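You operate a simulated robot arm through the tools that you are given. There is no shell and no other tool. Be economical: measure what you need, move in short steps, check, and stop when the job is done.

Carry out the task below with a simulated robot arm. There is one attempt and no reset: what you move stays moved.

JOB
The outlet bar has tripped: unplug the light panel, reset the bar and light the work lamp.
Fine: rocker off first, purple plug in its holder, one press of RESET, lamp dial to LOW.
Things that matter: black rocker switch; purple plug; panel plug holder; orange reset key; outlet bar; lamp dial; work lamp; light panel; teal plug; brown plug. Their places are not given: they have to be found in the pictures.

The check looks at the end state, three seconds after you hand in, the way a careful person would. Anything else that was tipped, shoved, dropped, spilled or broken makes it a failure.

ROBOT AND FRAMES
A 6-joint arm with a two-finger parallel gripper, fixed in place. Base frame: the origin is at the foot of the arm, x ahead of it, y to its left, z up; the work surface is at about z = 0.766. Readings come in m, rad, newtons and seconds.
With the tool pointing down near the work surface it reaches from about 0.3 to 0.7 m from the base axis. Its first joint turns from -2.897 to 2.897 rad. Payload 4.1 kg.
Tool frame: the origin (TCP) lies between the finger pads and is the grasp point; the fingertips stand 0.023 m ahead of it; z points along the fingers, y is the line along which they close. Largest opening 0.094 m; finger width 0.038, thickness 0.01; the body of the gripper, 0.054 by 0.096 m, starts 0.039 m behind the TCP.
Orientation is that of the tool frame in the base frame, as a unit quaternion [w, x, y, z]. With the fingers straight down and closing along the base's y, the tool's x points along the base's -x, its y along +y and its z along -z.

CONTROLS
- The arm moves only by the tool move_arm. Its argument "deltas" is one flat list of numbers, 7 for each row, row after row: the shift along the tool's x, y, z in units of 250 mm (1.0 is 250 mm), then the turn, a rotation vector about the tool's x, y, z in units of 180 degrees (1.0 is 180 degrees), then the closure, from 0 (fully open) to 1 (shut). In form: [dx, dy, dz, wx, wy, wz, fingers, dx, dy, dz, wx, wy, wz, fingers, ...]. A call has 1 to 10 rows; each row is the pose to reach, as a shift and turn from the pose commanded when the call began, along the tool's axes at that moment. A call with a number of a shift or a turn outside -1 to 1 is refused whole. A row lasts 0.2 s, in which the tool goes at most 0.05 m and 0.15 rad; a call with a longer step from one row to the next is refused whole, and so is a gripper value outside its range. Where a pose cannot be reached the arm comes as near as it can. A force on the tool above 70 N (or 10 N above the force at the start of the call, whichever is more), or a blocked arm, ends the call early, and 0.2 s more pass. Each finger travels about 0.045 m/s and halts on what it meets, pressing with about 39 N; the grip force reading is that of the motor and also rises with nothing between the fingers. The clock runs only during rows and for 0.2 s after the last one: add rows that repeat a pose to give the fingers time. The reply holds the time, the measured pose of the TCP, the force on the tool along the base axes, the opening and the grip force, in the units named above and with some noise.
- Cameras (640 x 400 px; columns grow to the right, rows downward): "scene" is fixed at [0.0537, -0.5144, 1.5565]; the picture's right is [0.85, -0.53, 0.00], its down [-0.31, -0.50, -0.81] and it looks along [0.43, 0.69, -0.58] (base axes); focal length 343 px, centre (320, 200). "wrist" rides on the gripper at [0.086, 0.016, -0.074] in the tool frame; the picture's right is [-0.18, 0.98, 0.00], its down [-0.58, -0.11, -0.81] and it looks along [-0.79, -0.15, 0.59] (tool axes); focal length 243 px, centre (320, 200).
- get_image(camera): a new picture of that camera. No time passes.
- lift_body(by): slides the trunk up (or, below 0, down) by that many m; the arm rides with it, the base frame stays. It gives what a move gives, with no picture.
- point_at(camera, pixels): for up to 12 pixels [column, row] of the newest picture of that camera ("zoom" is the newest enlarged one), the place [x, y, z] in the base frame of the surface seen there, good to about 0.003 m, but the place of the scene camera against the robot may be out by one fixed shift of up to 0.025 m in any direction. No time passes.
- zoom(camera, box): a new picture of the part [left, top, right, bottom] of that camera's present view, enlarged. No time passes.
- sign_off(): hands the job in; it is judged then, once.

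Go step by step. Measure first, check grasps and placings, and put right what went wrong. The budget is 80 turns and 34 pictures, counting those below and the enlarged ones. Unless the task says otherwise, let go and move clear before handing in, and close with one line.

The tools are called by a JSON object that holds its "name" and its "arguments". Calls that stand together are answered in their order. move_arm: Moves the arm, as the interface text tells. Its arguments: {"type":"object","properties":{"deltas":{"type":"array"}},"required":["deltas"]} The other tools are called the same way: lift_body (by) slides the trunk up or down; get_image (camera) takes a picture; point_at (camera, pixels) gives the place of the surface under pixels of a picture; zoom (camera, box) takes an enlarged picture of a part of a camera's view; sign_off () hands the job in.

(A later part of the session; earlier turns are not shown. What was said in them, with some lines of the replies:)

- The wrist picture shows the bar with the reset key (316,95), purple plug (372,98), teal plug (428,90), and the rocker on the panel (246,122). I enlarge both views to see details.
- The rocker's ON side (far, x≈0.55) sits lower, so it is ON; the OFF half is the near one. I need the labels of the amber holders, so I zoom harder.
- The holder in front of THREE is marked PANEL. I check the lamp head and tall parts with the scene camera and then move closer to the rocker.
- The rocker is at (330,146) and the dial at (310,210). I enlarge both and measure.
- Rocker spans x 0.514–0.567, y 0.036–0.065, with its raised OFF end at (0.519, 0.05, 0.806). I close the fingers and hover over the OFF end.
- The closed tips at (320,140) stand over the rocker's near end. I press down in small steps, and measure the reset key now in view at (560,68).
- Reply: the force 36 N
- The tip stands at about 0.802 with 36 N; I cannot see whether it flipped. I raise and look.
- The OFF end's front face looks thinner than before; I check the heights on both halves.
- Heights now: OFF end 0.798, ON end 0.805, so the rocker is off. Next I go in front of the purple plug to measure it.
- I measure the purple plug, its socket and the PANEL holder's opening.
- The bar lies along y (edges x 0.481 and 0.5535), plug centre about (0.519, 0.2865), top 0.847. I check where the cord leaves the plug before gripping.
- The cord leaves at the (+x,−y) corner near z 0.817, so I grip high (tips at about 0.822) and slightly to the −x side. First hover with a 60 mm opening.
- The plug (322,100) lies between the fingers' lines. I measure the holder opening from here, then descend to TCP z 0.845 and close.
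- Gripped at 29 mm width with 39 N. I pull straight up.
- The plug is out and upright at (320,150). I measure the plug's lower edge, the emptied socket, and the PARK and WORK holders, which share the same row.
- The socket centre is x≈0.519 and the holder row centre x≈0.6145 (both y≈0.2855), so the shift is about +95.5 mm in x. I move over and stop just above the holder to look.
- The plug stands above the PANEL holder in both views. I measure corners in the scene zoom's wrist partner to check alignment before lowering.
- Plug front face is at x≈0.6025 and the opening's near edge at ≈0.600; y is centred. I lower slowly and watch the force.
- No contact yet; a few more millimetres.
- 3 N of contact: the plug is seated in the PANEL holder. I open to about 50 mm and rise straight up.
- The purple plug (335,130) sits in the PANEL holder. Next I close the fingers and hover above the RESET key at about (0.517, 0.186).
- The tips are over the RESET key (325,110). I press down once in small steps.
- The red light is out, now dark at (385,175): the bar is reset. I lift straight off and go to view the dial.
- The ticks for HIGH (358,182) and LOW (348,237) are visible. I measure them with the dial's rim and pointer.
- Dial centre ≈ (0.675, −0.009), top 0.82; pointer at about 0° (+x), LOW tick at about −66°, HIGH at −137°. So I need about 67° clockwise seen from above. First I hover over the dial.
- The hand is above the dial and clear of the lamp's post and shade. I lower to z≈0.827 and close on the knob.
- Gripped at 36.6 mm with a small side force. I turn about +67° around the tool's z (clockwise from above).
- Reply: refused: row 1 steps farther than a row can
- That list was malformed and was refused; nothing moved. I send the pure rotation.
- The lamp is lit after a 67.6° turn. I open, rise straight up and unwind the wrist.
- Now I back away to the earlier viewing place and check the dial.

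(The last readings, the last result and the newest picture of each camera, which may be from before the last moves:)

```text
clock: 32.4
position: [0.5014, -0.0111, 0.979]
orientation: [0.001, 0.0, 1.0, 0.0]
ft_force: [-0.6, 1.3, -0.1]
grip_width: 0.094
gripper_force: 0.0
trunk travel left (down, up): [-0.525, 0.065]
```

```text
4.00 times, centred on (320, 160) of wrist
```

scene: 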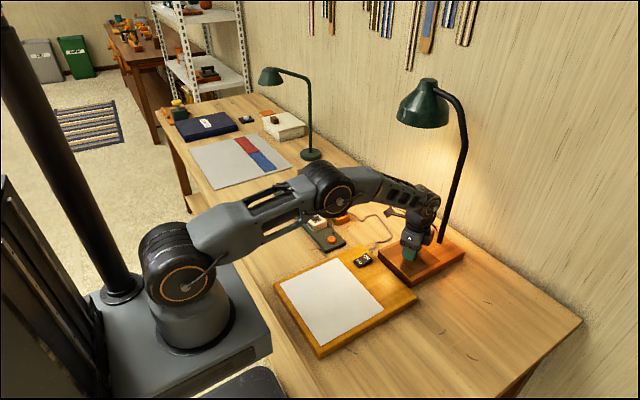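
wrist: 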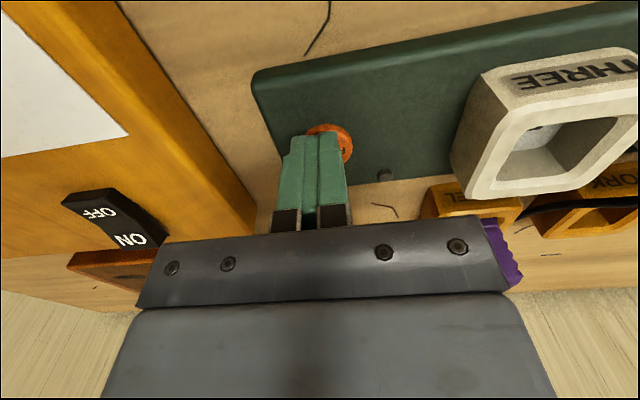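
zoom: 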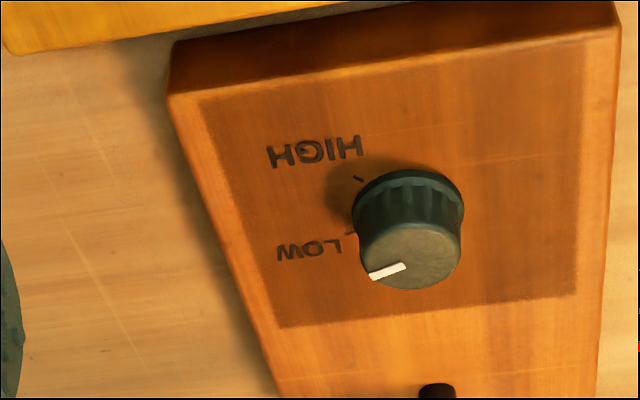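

The pointer now aims at the LOW tick. A red speck shows at the zoom's right edge (638,347), so I take a full wrist view to see that and the bar.

{"name": "get_image", "arguments": {"camera": "wrist"}}

{"name": "point_at", "arguments": {"camera": "wrist", "pixels": [[400, 196], [403, 196], [565, 25]]}}

{"name": "point_at", "arguments": {"camera": "zoom", "pixels": [[375, 275], [403, 267], [388, 271], [410, 245]]}}

```text
1 pictures are left
```

wrist: 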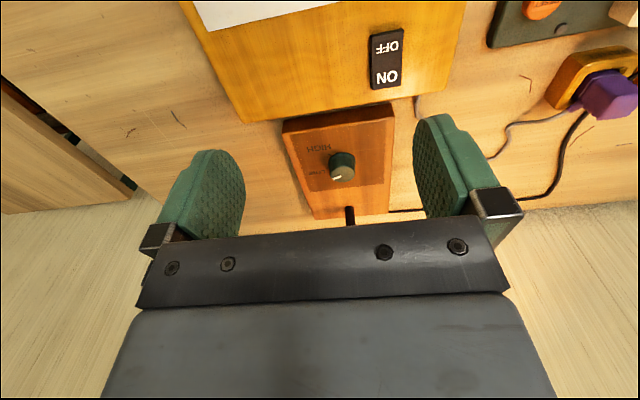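

```text
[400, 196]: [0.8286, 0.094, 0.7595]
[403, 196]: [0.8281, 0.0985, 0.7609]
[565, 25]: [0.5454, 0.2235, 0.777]
```

```text
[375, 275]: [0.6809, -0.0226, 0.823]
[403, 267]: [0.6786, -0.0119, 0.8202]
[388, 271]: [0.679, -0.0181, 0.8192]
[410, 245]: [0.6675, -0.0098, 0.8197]
```

The speck is just wood at the table's rear, the reset lamp at (560,30) is dark, the purple plug (608,92) is in its holder and the rocker is off. One last scene picture to confirm everything.

{"name": "zoom", "arguments": {"camera": "scene", "box": [260, 60, 500, 210]}}

```text
2.67 times, centred on (380, 135) of scene
```

zoom: 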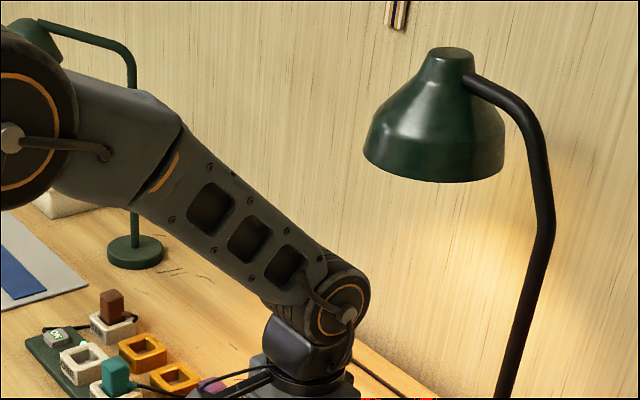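

The lamp glows, the teal and brown plugs are still in place, and the arm is clear with its gripper open, so I hand in.

{"name": "sign_off", "arguments": {}}

```text
The job is handed in.
```

The job is done and handed in: the rocker is off, the purple plug is in its PANEL holder, RESET was pressed once (its red light is out), and the work lamp is lit on LOW.
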